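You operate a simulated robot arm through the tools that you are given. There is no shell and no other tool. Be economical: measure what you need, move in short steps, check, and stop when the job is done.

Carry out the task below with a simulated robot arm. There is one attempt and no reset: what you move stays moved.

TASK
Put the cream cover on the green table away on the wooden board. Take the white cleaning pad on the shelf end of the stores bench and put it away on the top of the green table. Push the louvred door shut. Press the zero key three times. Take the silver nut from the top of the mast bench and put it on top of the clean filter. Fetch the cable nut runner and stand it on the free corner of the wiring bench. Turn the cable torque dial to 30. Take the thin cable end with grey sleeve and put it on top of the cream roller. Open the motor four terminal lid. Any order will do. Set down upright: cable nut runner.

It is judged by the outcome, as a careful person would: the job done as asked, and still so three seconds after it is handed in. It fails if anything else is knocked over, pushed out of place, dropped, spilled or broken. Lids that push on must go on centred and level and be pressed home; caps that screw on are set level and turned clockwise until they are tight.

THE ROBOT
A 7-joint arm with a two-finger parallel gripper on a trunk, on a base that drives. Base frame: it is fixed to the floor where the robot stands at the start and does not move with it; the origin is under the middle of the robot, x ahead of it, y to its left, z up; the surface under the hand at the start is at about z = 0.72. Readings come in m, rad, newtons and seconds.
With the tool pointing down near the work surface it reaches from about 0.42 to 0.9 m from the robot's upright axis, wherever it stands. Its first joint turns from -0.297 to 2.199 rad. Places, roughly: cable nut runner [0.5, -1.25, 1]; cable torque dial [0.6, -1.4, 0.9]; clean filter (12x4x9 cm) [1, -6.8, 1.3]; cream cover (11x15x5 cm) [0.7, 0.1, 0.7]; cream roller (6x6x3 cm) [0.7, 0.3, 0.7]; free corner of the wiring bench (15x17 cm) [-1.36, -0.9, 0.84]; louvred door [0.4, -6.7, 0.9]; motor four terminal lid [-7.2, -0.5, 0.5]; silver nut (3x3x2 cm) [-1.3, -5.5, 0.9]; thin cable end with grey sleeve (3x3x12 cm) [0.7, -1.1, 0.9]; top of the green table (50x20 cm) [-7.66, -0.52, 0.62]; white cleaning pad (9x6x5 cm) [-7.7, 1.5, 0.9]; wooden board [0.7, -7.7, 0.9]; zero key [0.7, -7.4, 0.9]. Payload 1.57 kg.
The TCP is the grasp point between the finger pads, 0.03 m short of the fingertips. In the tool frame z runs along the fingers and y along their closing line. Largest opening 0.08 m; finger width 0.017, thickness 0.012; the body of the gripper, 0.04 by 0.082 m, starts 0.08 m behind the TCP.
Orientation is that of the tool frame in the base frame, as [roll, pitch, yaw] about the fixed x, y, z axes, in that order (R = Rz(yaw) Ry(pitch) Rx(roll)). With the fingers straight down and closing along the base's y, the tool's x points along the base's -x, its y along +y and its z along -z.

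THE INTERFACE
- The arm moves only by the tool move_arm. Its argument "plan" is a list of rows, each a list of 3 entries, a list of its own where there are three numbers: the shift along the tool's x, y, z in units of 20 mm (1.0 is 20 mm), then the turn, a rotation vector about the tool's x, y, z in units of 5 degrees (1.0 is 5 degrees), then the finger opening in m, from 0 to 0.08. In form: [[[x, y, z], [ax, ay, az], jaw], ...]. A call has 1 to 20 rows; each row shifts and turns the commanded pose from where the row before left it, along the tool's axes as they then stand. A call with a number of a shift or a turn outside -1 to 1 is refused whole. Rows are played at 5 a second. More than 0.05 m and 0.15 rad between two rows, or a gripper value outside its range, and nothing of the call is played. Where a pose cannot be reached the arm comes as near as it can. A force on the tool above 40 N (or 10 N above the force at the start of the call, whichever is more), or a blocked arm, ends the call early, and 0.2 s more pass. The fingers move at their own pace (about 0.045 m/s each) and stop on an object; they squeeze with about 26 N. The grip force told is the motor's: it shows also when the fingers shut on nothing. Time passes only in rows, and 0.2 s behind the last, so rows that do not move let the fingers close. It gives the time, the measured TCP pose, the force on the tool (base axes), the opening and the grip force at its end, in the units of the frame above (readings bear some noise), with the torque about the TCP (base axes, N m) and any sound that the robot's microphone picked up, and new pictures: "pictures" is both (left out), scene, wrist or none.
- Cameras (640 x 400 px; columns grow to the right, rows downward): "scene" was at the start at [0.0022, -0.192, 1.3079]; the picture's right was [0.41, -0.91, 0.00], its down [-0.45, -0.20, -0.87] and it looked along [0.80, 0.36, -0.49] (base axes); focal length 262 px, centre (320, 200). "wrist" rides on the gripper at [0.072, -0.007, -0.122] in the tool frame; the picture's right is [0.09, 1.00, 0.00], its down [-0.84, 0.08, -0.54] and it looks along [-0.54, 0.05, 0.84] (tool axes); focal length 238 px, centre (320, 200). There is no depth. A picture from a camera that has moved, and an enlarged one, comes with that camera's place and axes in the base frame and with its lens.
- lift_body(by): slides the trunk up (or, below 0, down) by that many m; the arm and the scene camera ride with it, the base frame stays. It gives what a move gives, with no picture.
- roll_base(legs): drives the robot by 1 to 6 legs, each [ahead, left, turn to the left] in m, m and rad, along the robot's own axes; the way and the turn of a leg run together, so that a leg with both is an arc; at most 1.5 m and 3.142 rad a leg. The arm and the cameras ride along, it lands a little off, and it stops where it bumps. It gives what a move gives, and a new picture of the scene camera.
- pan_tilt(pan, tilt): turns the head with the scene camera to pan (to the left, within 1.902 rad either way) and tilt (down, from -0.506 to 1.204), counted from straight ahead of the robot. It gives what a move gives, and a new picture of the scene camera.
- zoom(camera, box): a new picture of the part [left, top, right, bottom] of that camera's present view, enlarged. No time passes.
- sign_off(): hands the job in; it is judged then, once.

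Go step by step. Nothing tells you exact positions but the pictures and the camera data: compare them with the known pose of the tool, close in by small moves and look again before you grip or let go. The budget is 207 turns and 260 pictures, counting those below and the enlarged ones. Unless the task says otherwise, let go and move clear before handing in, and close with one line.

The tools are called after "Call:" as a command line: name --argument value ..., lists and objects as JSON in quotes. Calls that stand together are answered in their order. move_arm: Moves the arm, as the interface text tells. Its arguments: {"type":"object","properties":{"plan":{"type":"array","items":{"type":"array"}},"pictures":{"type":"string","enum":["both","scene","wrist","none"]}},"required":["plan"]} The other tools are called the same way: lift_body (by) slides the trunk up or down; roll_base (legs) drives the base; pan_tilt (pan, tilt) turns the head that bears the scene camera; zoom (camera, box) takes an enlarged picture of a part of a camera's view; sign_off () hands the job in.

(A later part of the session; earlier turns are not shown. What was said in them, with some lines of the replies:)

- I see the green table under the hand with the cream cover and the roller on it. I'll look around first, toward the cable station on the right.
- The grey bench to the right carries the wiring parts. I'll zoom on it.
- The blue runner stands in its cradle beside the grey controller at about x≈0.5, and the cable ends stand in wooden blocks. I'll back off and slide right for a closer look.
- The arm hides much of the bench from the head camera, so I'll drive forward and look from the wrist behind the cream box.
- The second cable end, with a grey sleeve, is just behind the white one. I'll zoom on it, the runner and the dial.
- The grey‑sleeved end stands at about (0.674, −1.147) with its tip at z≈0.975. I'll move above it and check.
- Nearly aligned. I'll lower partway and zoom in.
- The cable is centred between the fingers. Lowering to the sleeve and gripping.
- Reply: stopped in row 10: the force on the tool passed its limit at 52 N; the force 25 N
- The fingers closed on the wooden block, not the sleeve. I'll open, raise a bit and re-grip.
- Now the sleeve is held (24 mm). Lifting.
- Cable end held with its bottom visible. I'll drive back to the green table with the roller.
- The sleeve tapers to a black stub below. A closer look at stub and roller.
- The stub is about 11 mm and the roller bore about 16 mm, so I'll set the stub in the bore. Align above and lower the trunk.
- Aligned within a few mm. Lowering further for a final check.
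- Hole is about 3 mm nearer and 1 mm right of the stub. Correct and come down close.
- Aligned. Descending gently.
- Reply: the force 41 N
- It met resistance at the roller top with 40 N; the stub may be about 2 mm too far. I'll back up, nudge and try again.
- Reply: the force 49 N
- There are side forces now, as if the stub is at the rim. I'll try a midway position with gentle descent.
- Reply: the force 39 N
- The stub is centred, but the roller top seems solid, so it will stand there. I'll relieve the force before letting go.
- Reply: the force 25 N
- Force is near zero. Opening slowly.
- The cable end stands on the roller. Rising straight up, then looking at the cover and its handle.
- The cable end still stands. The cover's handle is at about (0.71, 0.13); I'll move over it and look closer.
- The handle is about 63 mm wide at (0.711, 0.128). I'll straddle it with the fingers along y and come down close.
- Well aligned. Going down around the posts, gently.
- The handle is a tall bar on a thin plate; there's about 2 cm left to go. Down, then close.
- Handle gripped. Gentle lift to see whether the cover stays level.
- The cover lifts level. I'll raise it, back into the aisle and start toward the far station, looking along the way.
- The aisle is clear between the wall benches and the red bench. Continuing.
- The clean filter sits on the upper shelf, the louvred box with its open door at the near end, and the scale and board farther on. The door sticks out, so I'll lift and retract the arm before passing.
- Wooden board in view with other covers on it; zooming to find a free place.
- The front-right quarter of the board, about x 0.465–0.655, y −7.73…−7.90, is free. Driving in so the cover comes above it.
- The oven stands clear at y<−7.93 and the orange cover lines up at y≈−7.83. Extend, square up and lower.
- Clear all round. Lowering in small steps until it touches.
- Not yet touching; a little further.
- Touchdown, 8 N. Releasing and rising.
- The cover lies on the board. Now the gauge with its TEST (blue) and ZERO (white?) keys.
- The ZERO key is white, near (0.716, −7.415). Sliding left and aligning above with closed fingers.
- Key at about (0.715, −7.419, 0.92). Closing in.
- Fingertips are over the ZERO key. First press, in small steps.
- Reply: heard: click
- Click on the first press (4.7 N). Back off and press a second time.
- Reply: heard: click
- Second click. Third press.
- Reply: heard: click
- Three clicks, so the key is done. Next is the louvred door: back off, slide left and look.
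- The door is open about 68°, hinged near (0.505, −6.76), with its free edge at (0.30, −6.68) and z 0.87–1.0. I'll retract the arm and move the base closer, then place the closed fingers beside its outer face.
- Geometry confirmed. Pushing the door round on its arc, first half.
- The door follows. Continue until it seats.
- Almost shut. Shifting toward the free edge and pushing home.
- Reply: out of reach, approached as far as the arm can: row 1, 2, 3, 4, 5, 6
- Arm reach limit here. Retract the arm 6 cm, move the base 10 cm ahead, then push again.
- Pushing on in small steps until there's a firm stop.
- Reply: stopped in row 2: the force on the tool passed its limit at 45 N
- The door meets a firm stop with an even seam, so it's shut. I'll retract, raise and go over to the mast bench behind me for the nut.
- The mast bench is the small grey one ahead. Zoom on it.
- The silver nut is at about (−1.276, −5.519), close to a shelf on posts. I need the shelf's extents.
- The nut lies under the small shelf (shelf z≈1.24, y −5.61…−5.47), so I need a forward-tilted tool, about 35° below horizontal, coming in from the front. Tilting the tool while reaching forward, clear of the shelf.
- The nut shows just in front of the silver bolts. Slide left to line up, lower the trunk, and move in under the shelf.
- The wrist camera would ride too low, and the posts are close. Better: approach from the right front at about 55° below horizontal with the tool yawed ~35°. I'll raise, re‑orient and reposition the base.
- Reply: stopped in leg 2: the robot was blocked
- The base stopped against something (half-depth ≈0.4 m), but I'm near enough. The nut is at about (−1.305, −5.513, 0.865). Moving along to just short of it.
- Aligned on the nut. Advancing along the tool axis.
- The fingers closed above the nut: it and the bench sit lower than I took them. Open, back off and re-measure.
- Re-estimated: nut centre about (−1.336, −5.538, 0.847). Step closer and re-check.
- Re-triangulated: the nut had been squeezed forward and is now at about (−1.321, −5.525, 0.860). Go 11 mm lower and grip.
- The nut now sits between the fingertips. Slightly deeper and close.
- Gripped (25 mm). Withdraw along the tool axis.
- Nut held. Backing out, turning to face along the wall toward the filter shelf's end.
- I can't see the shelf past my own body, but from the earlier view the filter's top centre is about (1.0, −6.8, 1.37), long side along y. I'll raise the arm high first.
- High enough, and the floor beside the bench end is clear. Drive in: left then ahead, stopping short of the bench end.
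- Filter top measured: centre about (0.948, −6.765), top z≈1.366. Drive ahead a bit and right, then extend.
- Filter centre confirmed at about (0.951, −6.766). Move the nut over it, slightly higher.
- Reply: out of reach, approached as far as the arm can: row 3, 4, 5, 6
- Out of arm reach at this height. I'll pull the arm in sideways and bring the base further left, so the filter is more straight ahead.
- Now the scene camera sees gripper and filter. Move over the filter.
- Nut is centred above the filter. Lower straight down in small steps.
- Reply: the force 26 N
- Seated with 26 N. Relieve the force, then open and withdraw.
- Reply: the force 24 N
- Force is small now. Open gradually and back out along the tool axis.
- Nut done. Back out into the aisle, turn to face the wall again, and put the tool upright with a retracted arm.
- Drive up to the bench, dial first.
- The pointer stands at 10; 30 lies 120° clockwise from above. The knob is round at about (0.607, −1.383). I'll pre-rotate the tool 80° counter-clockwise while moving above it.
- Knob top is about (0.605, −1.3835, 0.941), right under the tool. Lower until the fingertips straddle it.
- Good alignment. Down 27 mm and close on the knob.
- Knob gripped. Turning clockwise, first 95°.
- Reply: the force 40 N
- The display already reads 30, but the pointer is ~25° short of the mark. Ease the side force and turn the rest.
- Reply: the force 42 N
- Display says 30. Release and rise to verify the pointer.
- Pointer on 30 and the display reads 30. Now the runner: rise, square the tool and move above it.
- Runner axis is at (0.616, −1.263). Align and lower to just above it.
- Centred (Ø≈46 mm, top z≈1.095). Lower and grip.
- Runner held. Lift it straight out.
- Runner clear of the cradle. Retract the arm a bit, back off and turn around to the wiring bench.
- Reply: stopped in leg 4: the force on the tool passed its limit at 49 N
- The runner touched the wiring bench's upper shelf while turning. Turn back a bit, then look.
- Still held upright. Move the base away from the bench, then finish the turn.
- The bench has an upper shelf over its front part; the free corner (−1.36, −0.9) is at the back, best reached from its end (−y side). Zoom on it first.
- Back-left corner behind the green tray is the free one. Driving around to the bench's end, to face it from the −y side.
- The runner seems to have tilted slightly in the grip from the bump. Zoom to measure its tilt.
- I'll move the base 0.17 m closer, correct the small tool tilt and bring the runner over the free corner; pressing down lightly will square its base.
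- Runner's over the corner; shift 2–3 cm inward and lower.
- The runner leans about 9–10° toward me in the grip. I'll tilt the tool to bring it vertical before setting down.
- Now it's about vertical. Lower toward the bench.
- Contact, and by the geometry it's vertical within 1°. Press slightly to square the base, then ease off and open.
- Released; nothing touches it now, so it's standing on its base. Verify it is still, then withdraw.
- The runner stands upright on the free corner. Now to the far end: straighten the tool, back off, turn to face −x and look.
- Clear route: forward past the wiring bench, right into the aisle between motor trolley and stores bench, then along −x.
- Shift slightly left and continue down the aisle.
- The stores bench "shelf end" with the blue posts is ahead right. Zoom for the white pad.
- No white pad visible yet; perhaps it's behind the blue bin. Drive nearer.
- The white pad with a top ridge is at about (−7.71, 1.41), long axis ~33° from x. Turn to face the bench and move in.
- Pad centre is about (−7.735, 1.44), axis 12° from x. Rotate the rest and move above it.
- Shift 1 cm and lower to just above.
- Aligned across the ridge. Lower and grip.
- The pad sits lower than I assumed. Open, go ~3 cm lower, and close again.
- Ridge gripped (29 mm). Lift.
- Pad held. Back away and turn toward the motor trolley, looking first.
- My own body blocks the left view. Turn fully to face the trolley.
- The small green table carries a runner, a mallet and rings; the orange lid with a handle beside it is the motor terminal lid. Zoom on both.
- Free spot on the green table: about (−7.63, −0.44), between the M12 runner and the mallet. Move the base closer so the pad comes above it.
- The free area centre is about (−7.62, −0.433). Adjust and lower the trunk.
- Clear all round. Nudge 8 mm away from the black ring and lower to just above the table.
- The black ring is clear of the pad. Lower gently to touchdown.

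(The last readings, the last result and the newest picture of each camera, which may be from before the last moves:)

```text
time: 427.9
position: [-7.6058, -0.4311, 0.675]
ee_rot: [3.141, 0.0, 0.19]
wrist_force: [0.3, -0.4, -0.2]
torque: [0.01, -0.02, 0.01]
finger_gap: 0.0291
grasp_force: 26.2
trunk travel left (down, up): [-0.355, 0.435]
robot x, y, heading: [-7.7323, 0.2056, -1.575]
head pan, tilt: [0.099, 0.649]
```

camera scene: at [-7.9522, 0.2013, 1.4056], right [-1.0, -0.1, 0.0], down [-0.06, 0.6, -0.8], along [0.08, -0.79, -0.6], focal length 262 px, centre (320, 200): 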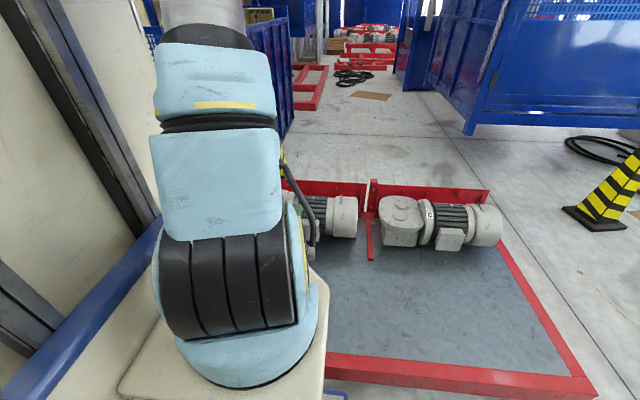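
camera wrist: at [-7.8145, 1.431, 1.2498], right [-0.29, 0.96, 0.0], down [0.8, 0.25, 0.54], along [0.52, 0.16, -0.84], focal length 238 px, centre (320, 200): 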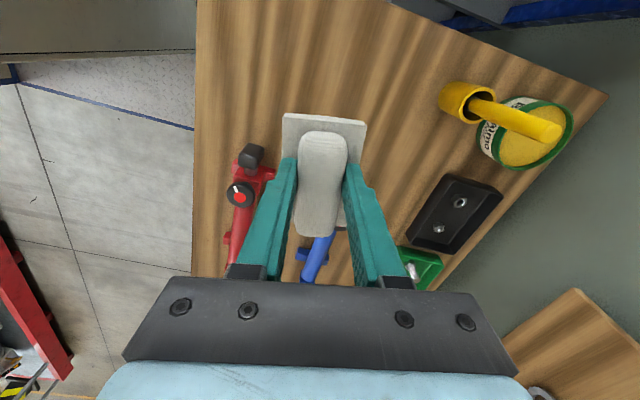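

Call:
move_arm --plan '[[[0, 0, 0.15], [0, 0, 0], 0.0], [[0, 0, 0.15], [0, 0, 0], 0.0], [[0, 0, 0.15], [0, 0, 0], 0.0]]' --pictures "none"

```text
time: 428.7
position: [-7.6062, -0.4314, 0.668]
ee_rot: [3.141, 0.0, 0.193]
wrist_force: [-0.7, 3.2, 20.9]
torque: [0.29, 0.45, 0.0]
finger_gap: 0.0292
grasp_force: 25.7
trunk travel left (down, up): [-0.355, 0.435]
robot x, y, heading: [-7.7289, 0.2094, -1.579]
head pan, tilt: [0.099, 0.649]
```

Touchdown. Ease off, open and rise.

Call:
move_arm --plan '[[[0, 0, -0.12], [0, 0, 0], 0.0], [[0, 0, 0], [0, 0, 0], 0.04], [[0, 0, 0], [0, 0, 0], 0.05], [[0, 0, 0], [0, 0, 0], 0.05], [[0, 0, -0.5], [0, 0, 0], 0.05], [[0, 0, -1], [0, 0, 0], 0.05], [[0, 0, -1], [0, 0, 0], 0.05], [[0, 0, -1], [0, 0, 0], 0.05]]' --pictures "none"

Call:
lift_body --by 0.3

Call:
zoom --camera "wrist" --box '[0, 0, 640, 400]'

```text
time: 430.5
position: [-7.6067, -0.4302, 0.7369]
ee_rot: [-3.139, 0.002, 0.19]
wrist_force: [-0.1, -0.3, 0.9]
torque: [0.01, 0.02, 0.0]
finger_gap: 0.0499
grasp_force: 0.0
trunk travel left (down, up): [-0.355, 0.435]
robot x, y, heading: [-7.7319, 0.2069, -1.577]
head pan, tilt: [0.099, 0.649]
```

```text
time: 433.5
position: [-7.607, -0.4305, 1.0371]
ee_rot: [3.141, -0.001, 0.189]
wrist_force: [0.2, 0.0, 0.3]
torque: [-0.01, -0.01, 0.0]
finger_gap: 0.05
grasp_force: 0.0
trunk travel left (down, up): [-0.655, 0.135]
robot x, y, heading: [-7.7297, 0.2033, -1.571]
head pan, tilt: [0.099, 0.649]
```

```text
1.00 times, centred on (320, 200) of wrist (not enlarged: the box is as wide or as high as the picture)
camera zoom: at [-7.5374, -0.4112, 1.1596], right [0.28, -0.96, 0.0], down [-0.81, -0.23, 0.54], along [-0.52, -0.15, -0.84], focal length 238 px, centre (320, 200)
```

zoom: 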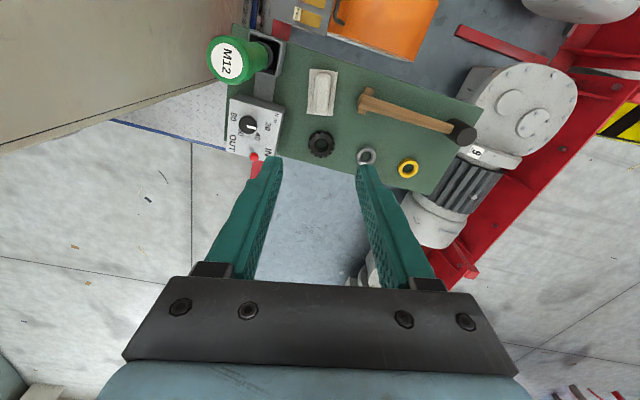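

Pad is on the table. Now the orange terminal lid: slide left, square the tool and look.

Call:
roll_base --legs '[[0, 0.36, 0]]'

Call:
move_arm --plan '[[[0, 0, 0], [0, 0, -1], 0.05], [[0, 0, 0], [0, 0, -1], 0.05], [[0, 0, 0], [0, 0, -1], 0.05], [[0, 0, 0], [0, 0, -1], 0.05], [[0, 0, 0], [0, 0, -1], 0.05], [[0, 0, 0], [0, 0, -1], 0.05], [[0, 0, 0], [0, 0, -1], 0.05], [[0, 0, 0], [0, 0, -1], 0.05], [[0, 0, 0], [0, 0, -1], 0.05], [[0, 0, 0], [0, 0, -1], 0.05], [[0, 0, 0], [0, 0, -1], 0.05], [[0, 0, 0], [0, 0, -1], 0.05], [[0, 0, 0], [0, 0, -1], 0.05], [[0, 0, 0], [0, 0, -1], 0.05], [[0, 0, 0], [0, 0, -1], 0.05], [[0, 0, 0], [0, 0, -0.8], 0.05]]' --pictures "wrist"

```text
time: 435.8
position: [-7.2518, -0.4352, 1.0376]
ee_rot: [3.14, 0.001, 0.182]
wrist_force: [-0.6, 0.2, -0.4]
torque: [0.02, -0.02, -0.02]
finger_gap: 0.0503
grasp_force: 0.0
trunk travel left (down, up): [-0.655, 0.135]
robot x, y, heading: [-7.3728, 0.2011, -1.586]
head pan, tilt: [0.099, 0.649]
camera scene: at [-7.5923, 0.2001, 1.2756], right [-1.0, -0.09, 0.0], down [-0.05, 0.6, -0.8], along [0.07, -0.79, -0.6], focal length 262 px, centre (320, 200)
```

scene: 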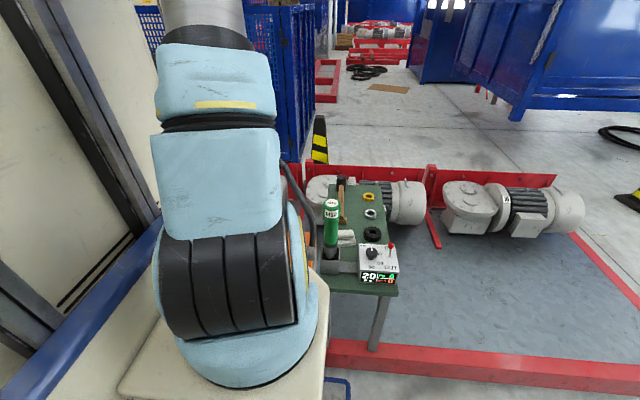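

```text
time: 439.2
position: [-7.2529, -0.4349, 1.0372]
ee_rot: [3.141, 0.001, 1.56]
wrist_force: [0.0, -0.1, -0.3]
torque: [0.0, 0.01, -0.01]
finger_gap: 0.0499
grasp_force: 0.0
trunk travel left (down, up): [-0.655, 0.135]
robot x, y, heading: [-7.3716, 0.2039, -1.581]
head pan, tilt: [0.099, 0.649]
camera wrist: at [-7.2594, -0.3639, 1.1599], right [1.0, 0.08, 0.0], down [0.07, -0.84, 0.54], along [0.04, -0.54, -0.84], focal length 238 px, centre (320, 200)
```

wrist: 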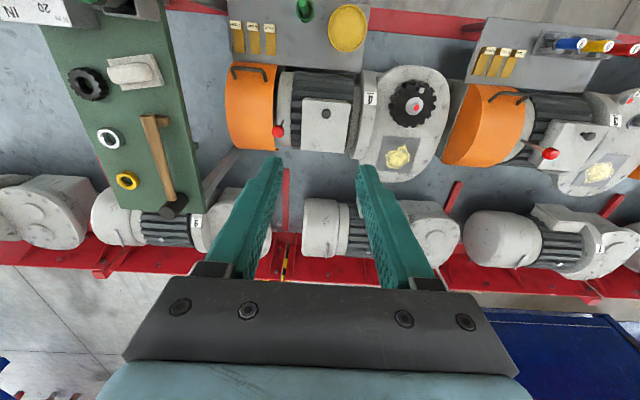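

Motor "4" has a grey terminal box with a small knob at about (−7.23, −0.54); the orange part is only a cowl. Zoom on it.

Call:
zoom --camera "wrist" --box '[260, 60, 400, 180]'

```text
3.33 times, centred on (330, 120) of wrist
camera zoom: at [-7.2594, -0.3639, 1.1599], right [1.0, 0.08, 0.0], down [0.07, -0.84, 0.54], along [0.04, -0.54, -0.84], focal length 794 px, centre (287, 467)
```

zoom: 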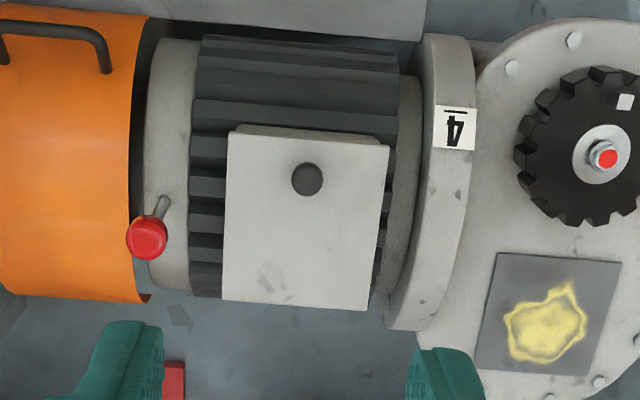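

The terminal lid has a round knob near its near edge, so it hinges on the far side. Lower to measure its height.

Call:
lift_body --by -0.25

Call:
zoom --camera "wrist" --box '[200, 40, 440, 220]'

```text
time: 441.8
position: [-7.2525, -0.4346, 0.7869]
ee_rot: [-3.141, 0.0, 1.561]
wrist_force: [0.0, 0.7, -1.1]
torque: [0.01, 0.0, 0.0]
finger_gap: 0.05
grasp_force: 0.0
trunk travel left (down, up): [-0.405, 0.385]
robot x, y, heading: [-7.3708, 0.2022, -1.589]
head pan, tilt: [0.099, 0.649]
```

```text
2.22 times, centred on (320, 130) of wrist
camera zoom: at [-7.2592, -0.3638, 0.91], right [1.0, 0.08, 0.0], down [0.07, -0.84, 0.54], along [0.04, -0.54, -0.84], focal length 530 px, centre (320, 356)
```

zoom: 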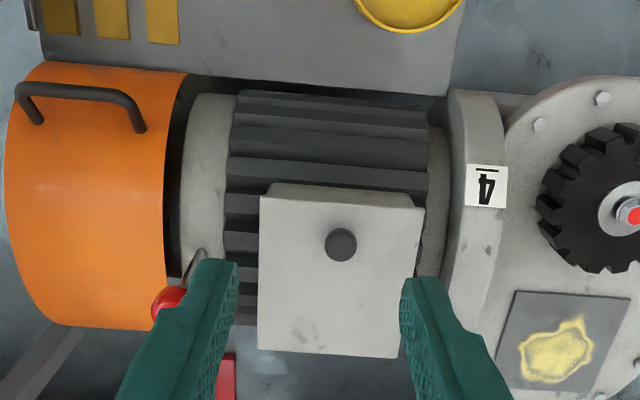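

Knob at about (−7.234, −0.504, 0.54); lid spans y −0.478…−0.611, hinge on the far side. Move above the knob and lower.

Call:
move_arm --plan '[[[-0.87, 0.24, 0], [0, 0, 0], 0.05], [[-0.87, 0.24, 0], [0, 0, 0], 0.05], [[-0.87, 0.24, 1], [0, 0, 0], 0.05], [[-0.87, 0.24, 1], [0, 0, 0], 0.05], [[0, 0, 1], [0, 0, 0], 0.05], [[0, 0, 1], [0, 0, 0], 0.05], [[0, 0, 1], [0, 0, 0], 0.05], [[0, 0, 1], [0, 0, 0], 0.05], [[0, 0, 1], [0, 0, 0], 0.05], [[0, 0, 1], [0, 0, 0], 0.05], [[0, 0, 0.5], [0, 0, 0], 0.05]]' --pictures "none"

Call:
zoom --camera "wrist" --box '[220, 70, 420, 230]'

```text
time: 444.2
position: [-7.2348, -0.505, 0.6163]
ee_rot: [3.14, 0.0, 1.56]
wrist_force: [0.6, 0.1, 0.3]
torque: [0.01, -0.02, 0.0]
finger_gap: 0.05
grasp_force: 0.1
trunk travel left (down, up): [-0.405, 0.385]
robot x, y, heading: [-7.3698, 0.2016, -1.582]
head pan, tilt: [0.099, 0.649]
```

```text
2.50 times, centred on (320, 150) of wrist
camera zoom: at [-7.241, -0.4328, 0.7392], right [1.0, 0.08, 0.0], down [0.07, -0.84, 0.54], along [0.04, -0.54, -0.84], focal length 596 px, centre (320, 325)
```

zoom: 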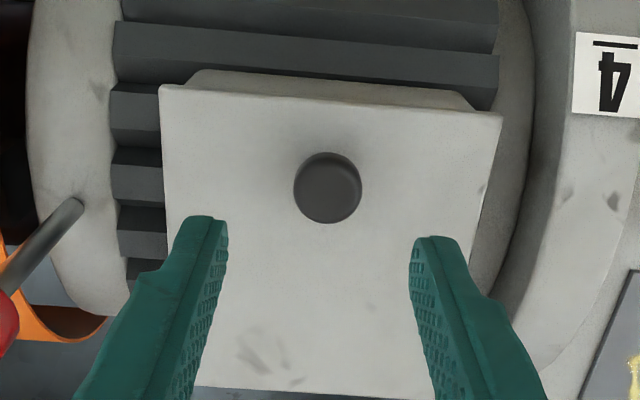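

Aligned (shift 4 mm). Lower around the knob until nearly touching the lid.

Call:
move_arm --plan '[[[0, 0.2, 1], [0, 0, 0], 0.05], [[0, 0, 1], [0, 0, 0], 0.05], [[0, 0, 0.4], [0, 0, 0], 0.05], [[0, 0, 0.2], [0, 0, 0], 0.05], [[0, 0, 0.15], [0, 0, 0], 0.05], [[0, 0, 0.1], [0, 0, 0], 0.05]]' --pictures "none"

Call:
zoom --camera "wrist" --box '[220, 70, 420, 230]'

```text
time: 445.6
position: [-7.2295, -0.5057, 0.5602]
ee_rot: [-3.142, 0.001, 1.56]
wrist_force: [0.9, 0.6, -0.5]
torque: [0.04, 0.01, -0.02]
finger_gap: 0.0498
grasp_force: 0.0
trunk travel left (down, up): [-0.405, 0.385]
robot x, y, heading: [-7.3726, 0.2023, -1.587]
head pan, tilt: [0.099, 0.649]
```

```text
2.50 times, centred on (320, 150) of wrist
camera zoom: at [-7.2364, -0.4335, 0.6832], right [1.0, 0.08, 0.0], down [0.07, -0.84, 0.54], along [0.04, -0.54, -0.84], focal length 596 px, centre (320, 325)
```

zoom: 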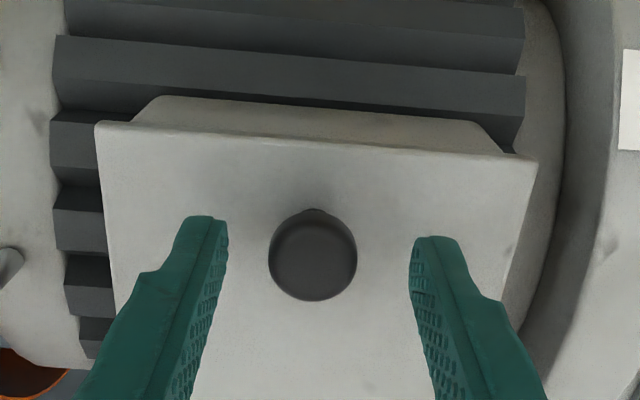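

A few mm lower, then close on the knob.

Call:
move_arm --plan '[[[0, -0.1, 0.2], [0, 0, 0], 0.05], [[0, 0, 0.1], [0, 0, 0], 0.05], [[0, 0, 0], [0, 0, 0], 0.0], [[0, 0, 0], [0, 0, 0], 0.0], [[0, 0, 0], [0, 0, 0], 0.0], [[0, 0, 0], [0, 0, 0], 0.0]]' --pictures "none"

Call:
zoom --camera "wrist" --box '[220, 70, 420, 230]'

```text
time: 447.0
position: [-7.2336, -0.5054, 0.5542]
ee_rot: [-3.142, 0.0, 1.56]
wrist_force: [5.6, -2.5, -2.0]
torque: [0.04, -0.09, 0.01]
finger_gap: 0.0236
grasp_force: 35.8
trunk travel left (down, up): [-0.405, 0.385]
robot x, y, heading: [-7.3708, 0.2042, -1.585]
head pan, tilt: [0.099, 0.649]
```

```text
2.50 times, centred on (320, 150) of wrist
camera zoom: at [-7.2385, -0.4332, 0.6768], right [1.0, 0.08, 0.0], down [0.07, -0.84, 0.54], along [0.04, -0.54, -0.84], focal length 596 px, centre (320, 325)
```

zoom: 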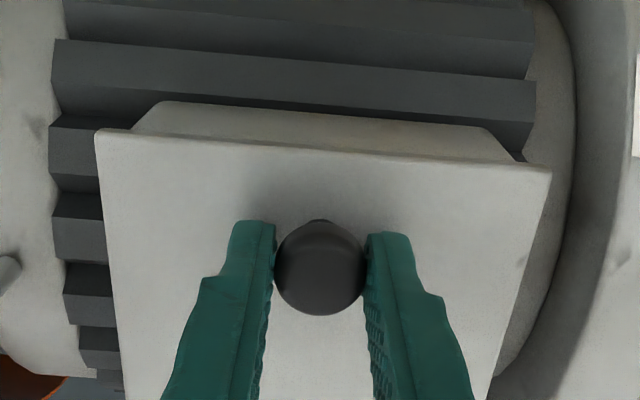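

Knob held. Begin lifting along the hinge arc.

Call:
move_arm --plan '[[[-0.05, 0, -0.25], [0, 0, 0], 0.0], [[-0.16, 0, -0.65], [0, 0, 0], 0.0], [[-0.365, 0, -0.855], [0, 0, 0], 0.0], [[-0.51, 0, -0.785], [0, 0, 0], 0.0]]' --pictures "wrist"

```text
time: 448.0
position: [-7.2328, -0.5253, 0.6025]
ee_rot: [-3.141, -0.002, 1.562]
wrist_force: [7.2, -2.2, -15.0]
torque: [0.93, -0.13, -0.03]
finger_gap: 0.0235
grasp_force: 35.6
trunk travel left (down, up): [-0.405, 0.385]
robot x, y, heading: [-7.3721, 0.2044, -1.589]
head pan, tilt: [0.099, 0.649]
camera wrist: at [-7.2383, -0.4546, 0.7261], right [1.0, 0.08, 0.0], down [0.07, -0.84, 0.54], along [0.04, -0.54, -0.84], focal length 238 px, centre (320, 200)
```

wrist: 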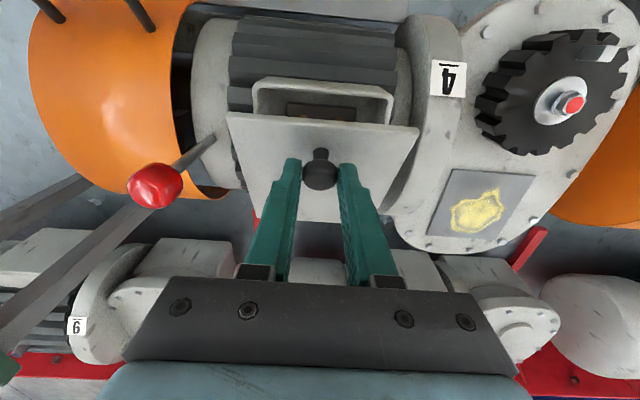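

The lid is opening. Continue the arc.

Call:
move_arm --plan '[[[-0.635, 0, -0.68], [0, 0, 0], 0.0], [[-0.745, 0, -0.56], [0, 0, 0], 0.0], [[-0.83, 0, -0.425], [0, 0, 0], 0.0]]' --pictures "wrist"

```text
time: 448.8
position: [-7.2332, -0.5702, 0.6385]
ee_rot: [-3.14, 0.0, 1.56]
wrist_force: [4.1, 8.8, -5.0]
torque: [1.21, -0.07, 0.03]
finger_gap: 0.0234
grasp_force: 35.9
trunk travel left (down, up): [-0.405, 0.385]
robot x, y, heading: [-7.3693, 0.2051, -1.583]
head pan, tilt: [0.099, 0.649]
camera wrist: at [-7.2385, -0.4994, 0.7616], right [1.0, 0.08, 0.0], down [0.07, -0.84, 0.54], along [0.04, -0.54, -0.84], focal length 238 px, centre (320, 200)
```

wrist: 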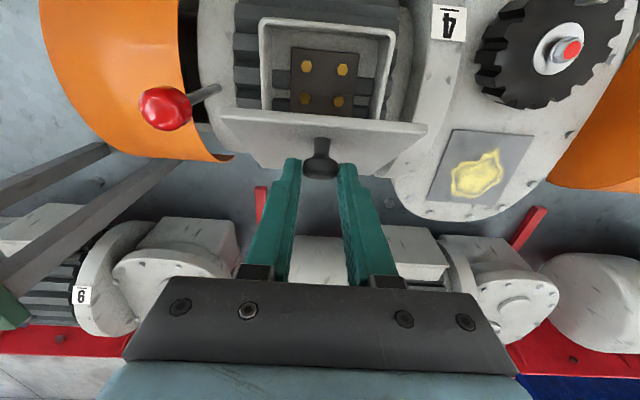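

Terminals are visible. Continue past vertical.

Call:
move_arm --plan '[[[-0.895, 0, -0.275], [0, 0, 0], 0.0], [[-0.925, 0, -0.11], [0, 0, 0], 0.0], [[-0.93, 0, 0.045], [0, 0, 0], 0.0]]' --pictures "wrist"

```text
time: 449.6
position: [-7.2318, -0.627, 0.6466]
ee_rot: [-3.142, 0.003, 1.56]
wrist_force: [7.6, 6.9, 10.3]
torque: [1.06, -0.26, 0.0]
finger_gap: 0.0234
grasp_force: 35.7
trunk travel left (down, up): [-0.405, 0.385]
robot x, y, heading: [-7.3703, 0.2032, -1.585]
head pan, tilt: [0.099, 0.649]
camera wrist: at [-7.2385, -0.5551, 0.7688], right [1.0, 0.08, 0.0], down [0.07, -0.84, 0.54], along [0.04, -0.54, -0.84], focal length 238 px, centre (320, 200)
```

wrist: 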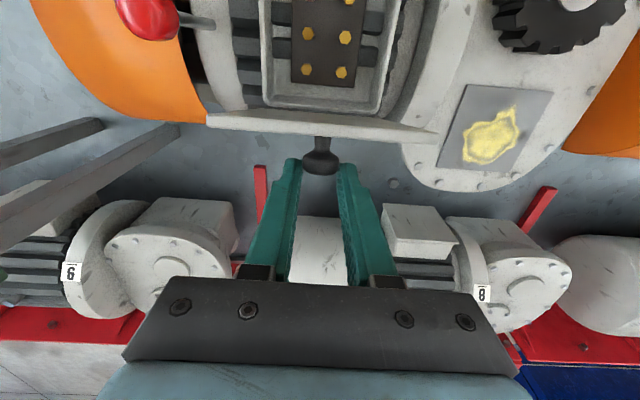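

Go slightly beyond vertical so it rests open.

Call:
move_arm --plan '[[[-0.91, 0, 0.21], [0, 0, 0], 0.0], [[-0.6, 0, 0.22], [0, 0, 0], 0.0]]' --pictures "wrist"

```text
time: 450.2
position: [-7.2324, -0.6568, 0.637]
ee_rot: [3.139, 0.002, 1.561]
wrist_force: [15.0, 2.7, 14.0]
torque: [0.97, -0.44, -0.13]
finger_gap: 0.0235
grasp_force: 35.2
trunk travel left (down, up): [-0.405, 0.385]
robot x, y, heading: [-7.3683, 0.2017, -1.579]
head pan, tilt: [0.099, 0.649]
camera wrist: at [-7.2389, -0.585, 0.7602], right [1.0, 0.08, 0.0], down [0.07, -0.84, 0.54], along [0.05, -0.54, -0.84], focal length 238 px, centre (320, 200)
```

wrist: 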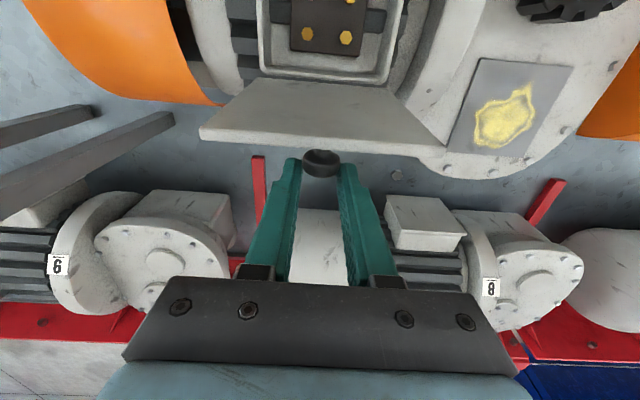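

The lid is open past 110°. Open the fingers, slip away in −y, then rise.

Call:
move_arm --plan '[[[0, 0, 0], [0, 0, 0], 0.05], [[0, 0, 0], [0, 0, 0], 0.05], [[0, 0, 0], [0, 0, 0], 0.05], [[-0.7, 0, 0], [0, 0, 0], 0.05], [[-0.8, 0, 0], [0, 0, 0], 0.05], [[-0.5, 0, -0.5], [0, 0, 0], 0.05], [[0, 0, -1], [0, 0, 0], 0.05], [[0, 0, -1], [0, 0, 0], 0.05], [[0, 0, -1], [0, 0, 0], 0.05], [[0, 0, -1], [0, 0, 0], 0.05], [[0, 0, -1], [0, 0, 0], 0.05]]' --pictures "none"

Call:
lift_body --by 0.3

Call:
move_arm --plan '[[[1, 0, 0], [0, 0, 0], 0.05], [[1, 0, 0], [0, 0, 0], 0.05], [[1, 0, 0], [0, 0, 0], 0.05], [[1, 0, 0], [0, 0, 0], 0.05], [[1, 0, 0], [0, 0, 0], 0.05], [[1, 0, 0], [0, 0, 0], 0.05], [[1, 0, 0], [0, 0, 0], 0.05], [[1, 0, 0], [0, 0, 0], 0.05], [[1, 0, 0], [0, 0, 0], 0.05], [[1, 0, 0], [0, 0, 0], 0.05]]' --pictures "wrist"

```text
time: 452.6
position: [-7.2345, -0.6632, 0.7152]
ee_rot: [3.141, 0.004, 1.56]
wrist_force: [0.3, 0.5, 0.3]
torque: [0.0, -0.03, -0.03]
finger_gap: 0.0502
grasp_force: 0.0
out of reach, approached as far as the arm can: row 4, 5, 6, 9, 11
trunk travel left (down, up): [-0.405, 0.385]
robot x, y, heading: [-7.3673, 0.2029, -1.581]
head pan, tilt: [0.099, 0.649]
```

```text
time: 455.6
position: [-7.2355, -0.663, 1.0152]
ee_rot: [-3.141, 0.004, 1.559]
wrist_force: [-0.1, -0.6, -0.2]
torque: [-0.01, 0.01, -0.01]
finger_gap: 0.0499
grasp_force: 0.0
trunk travel left (down, up): [-0.705, 0.085]
robot x, y, heading: [-7.3699, 0.2046, -1.585]
head pan, tilt: [0.099, 0.649]
```

```text
time: 457.8
position: [-7.2334, -0.4624, 1.0144]
ee_rot: [-3.141, 0.005, 1.561]
wrist_force: [-0.5, 0.2, -0.2]
torque: [0.01, 0.0, -0.01]
finger_gap: 0.05
grasp_force: 0.1
trunk travel left (down, up): [-0.705, 0.085]
robot x, y, heading: [-7.3693, 0.203, -1.587]
head pan, tilt: [0.099, 0.649]
camera wrist: at [-7.2395, -0.3899, 1.137], right [1.0, 0.08, 0.0], down [0.07, -0.84, 0.54], along [0.04, -0.54, -0.84], focal length 238 px, centre (320, 200)
```

wrist: 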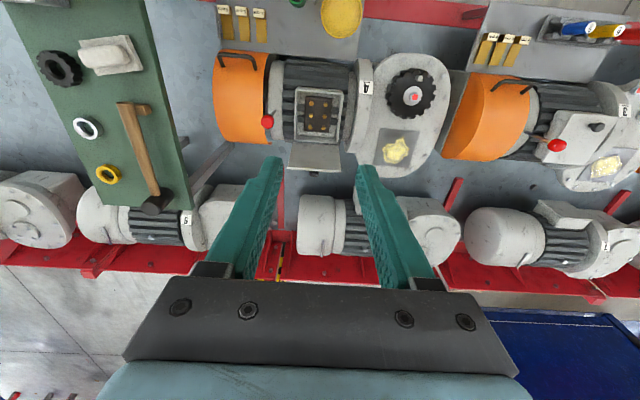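

All nine jobs look done: the lid stands open and the pad lies on the green table, with the hand clear. Handing in.

Call:
sign_off

```text
The job is handed in.
```

All nine parts of the task were carried out and the job is handed in. Along the way the runner bumped the wiring bench's upper shelf once, at about 49 N, and the base stopped once against something by the mast bench. I saw nothing displaced afterwards.
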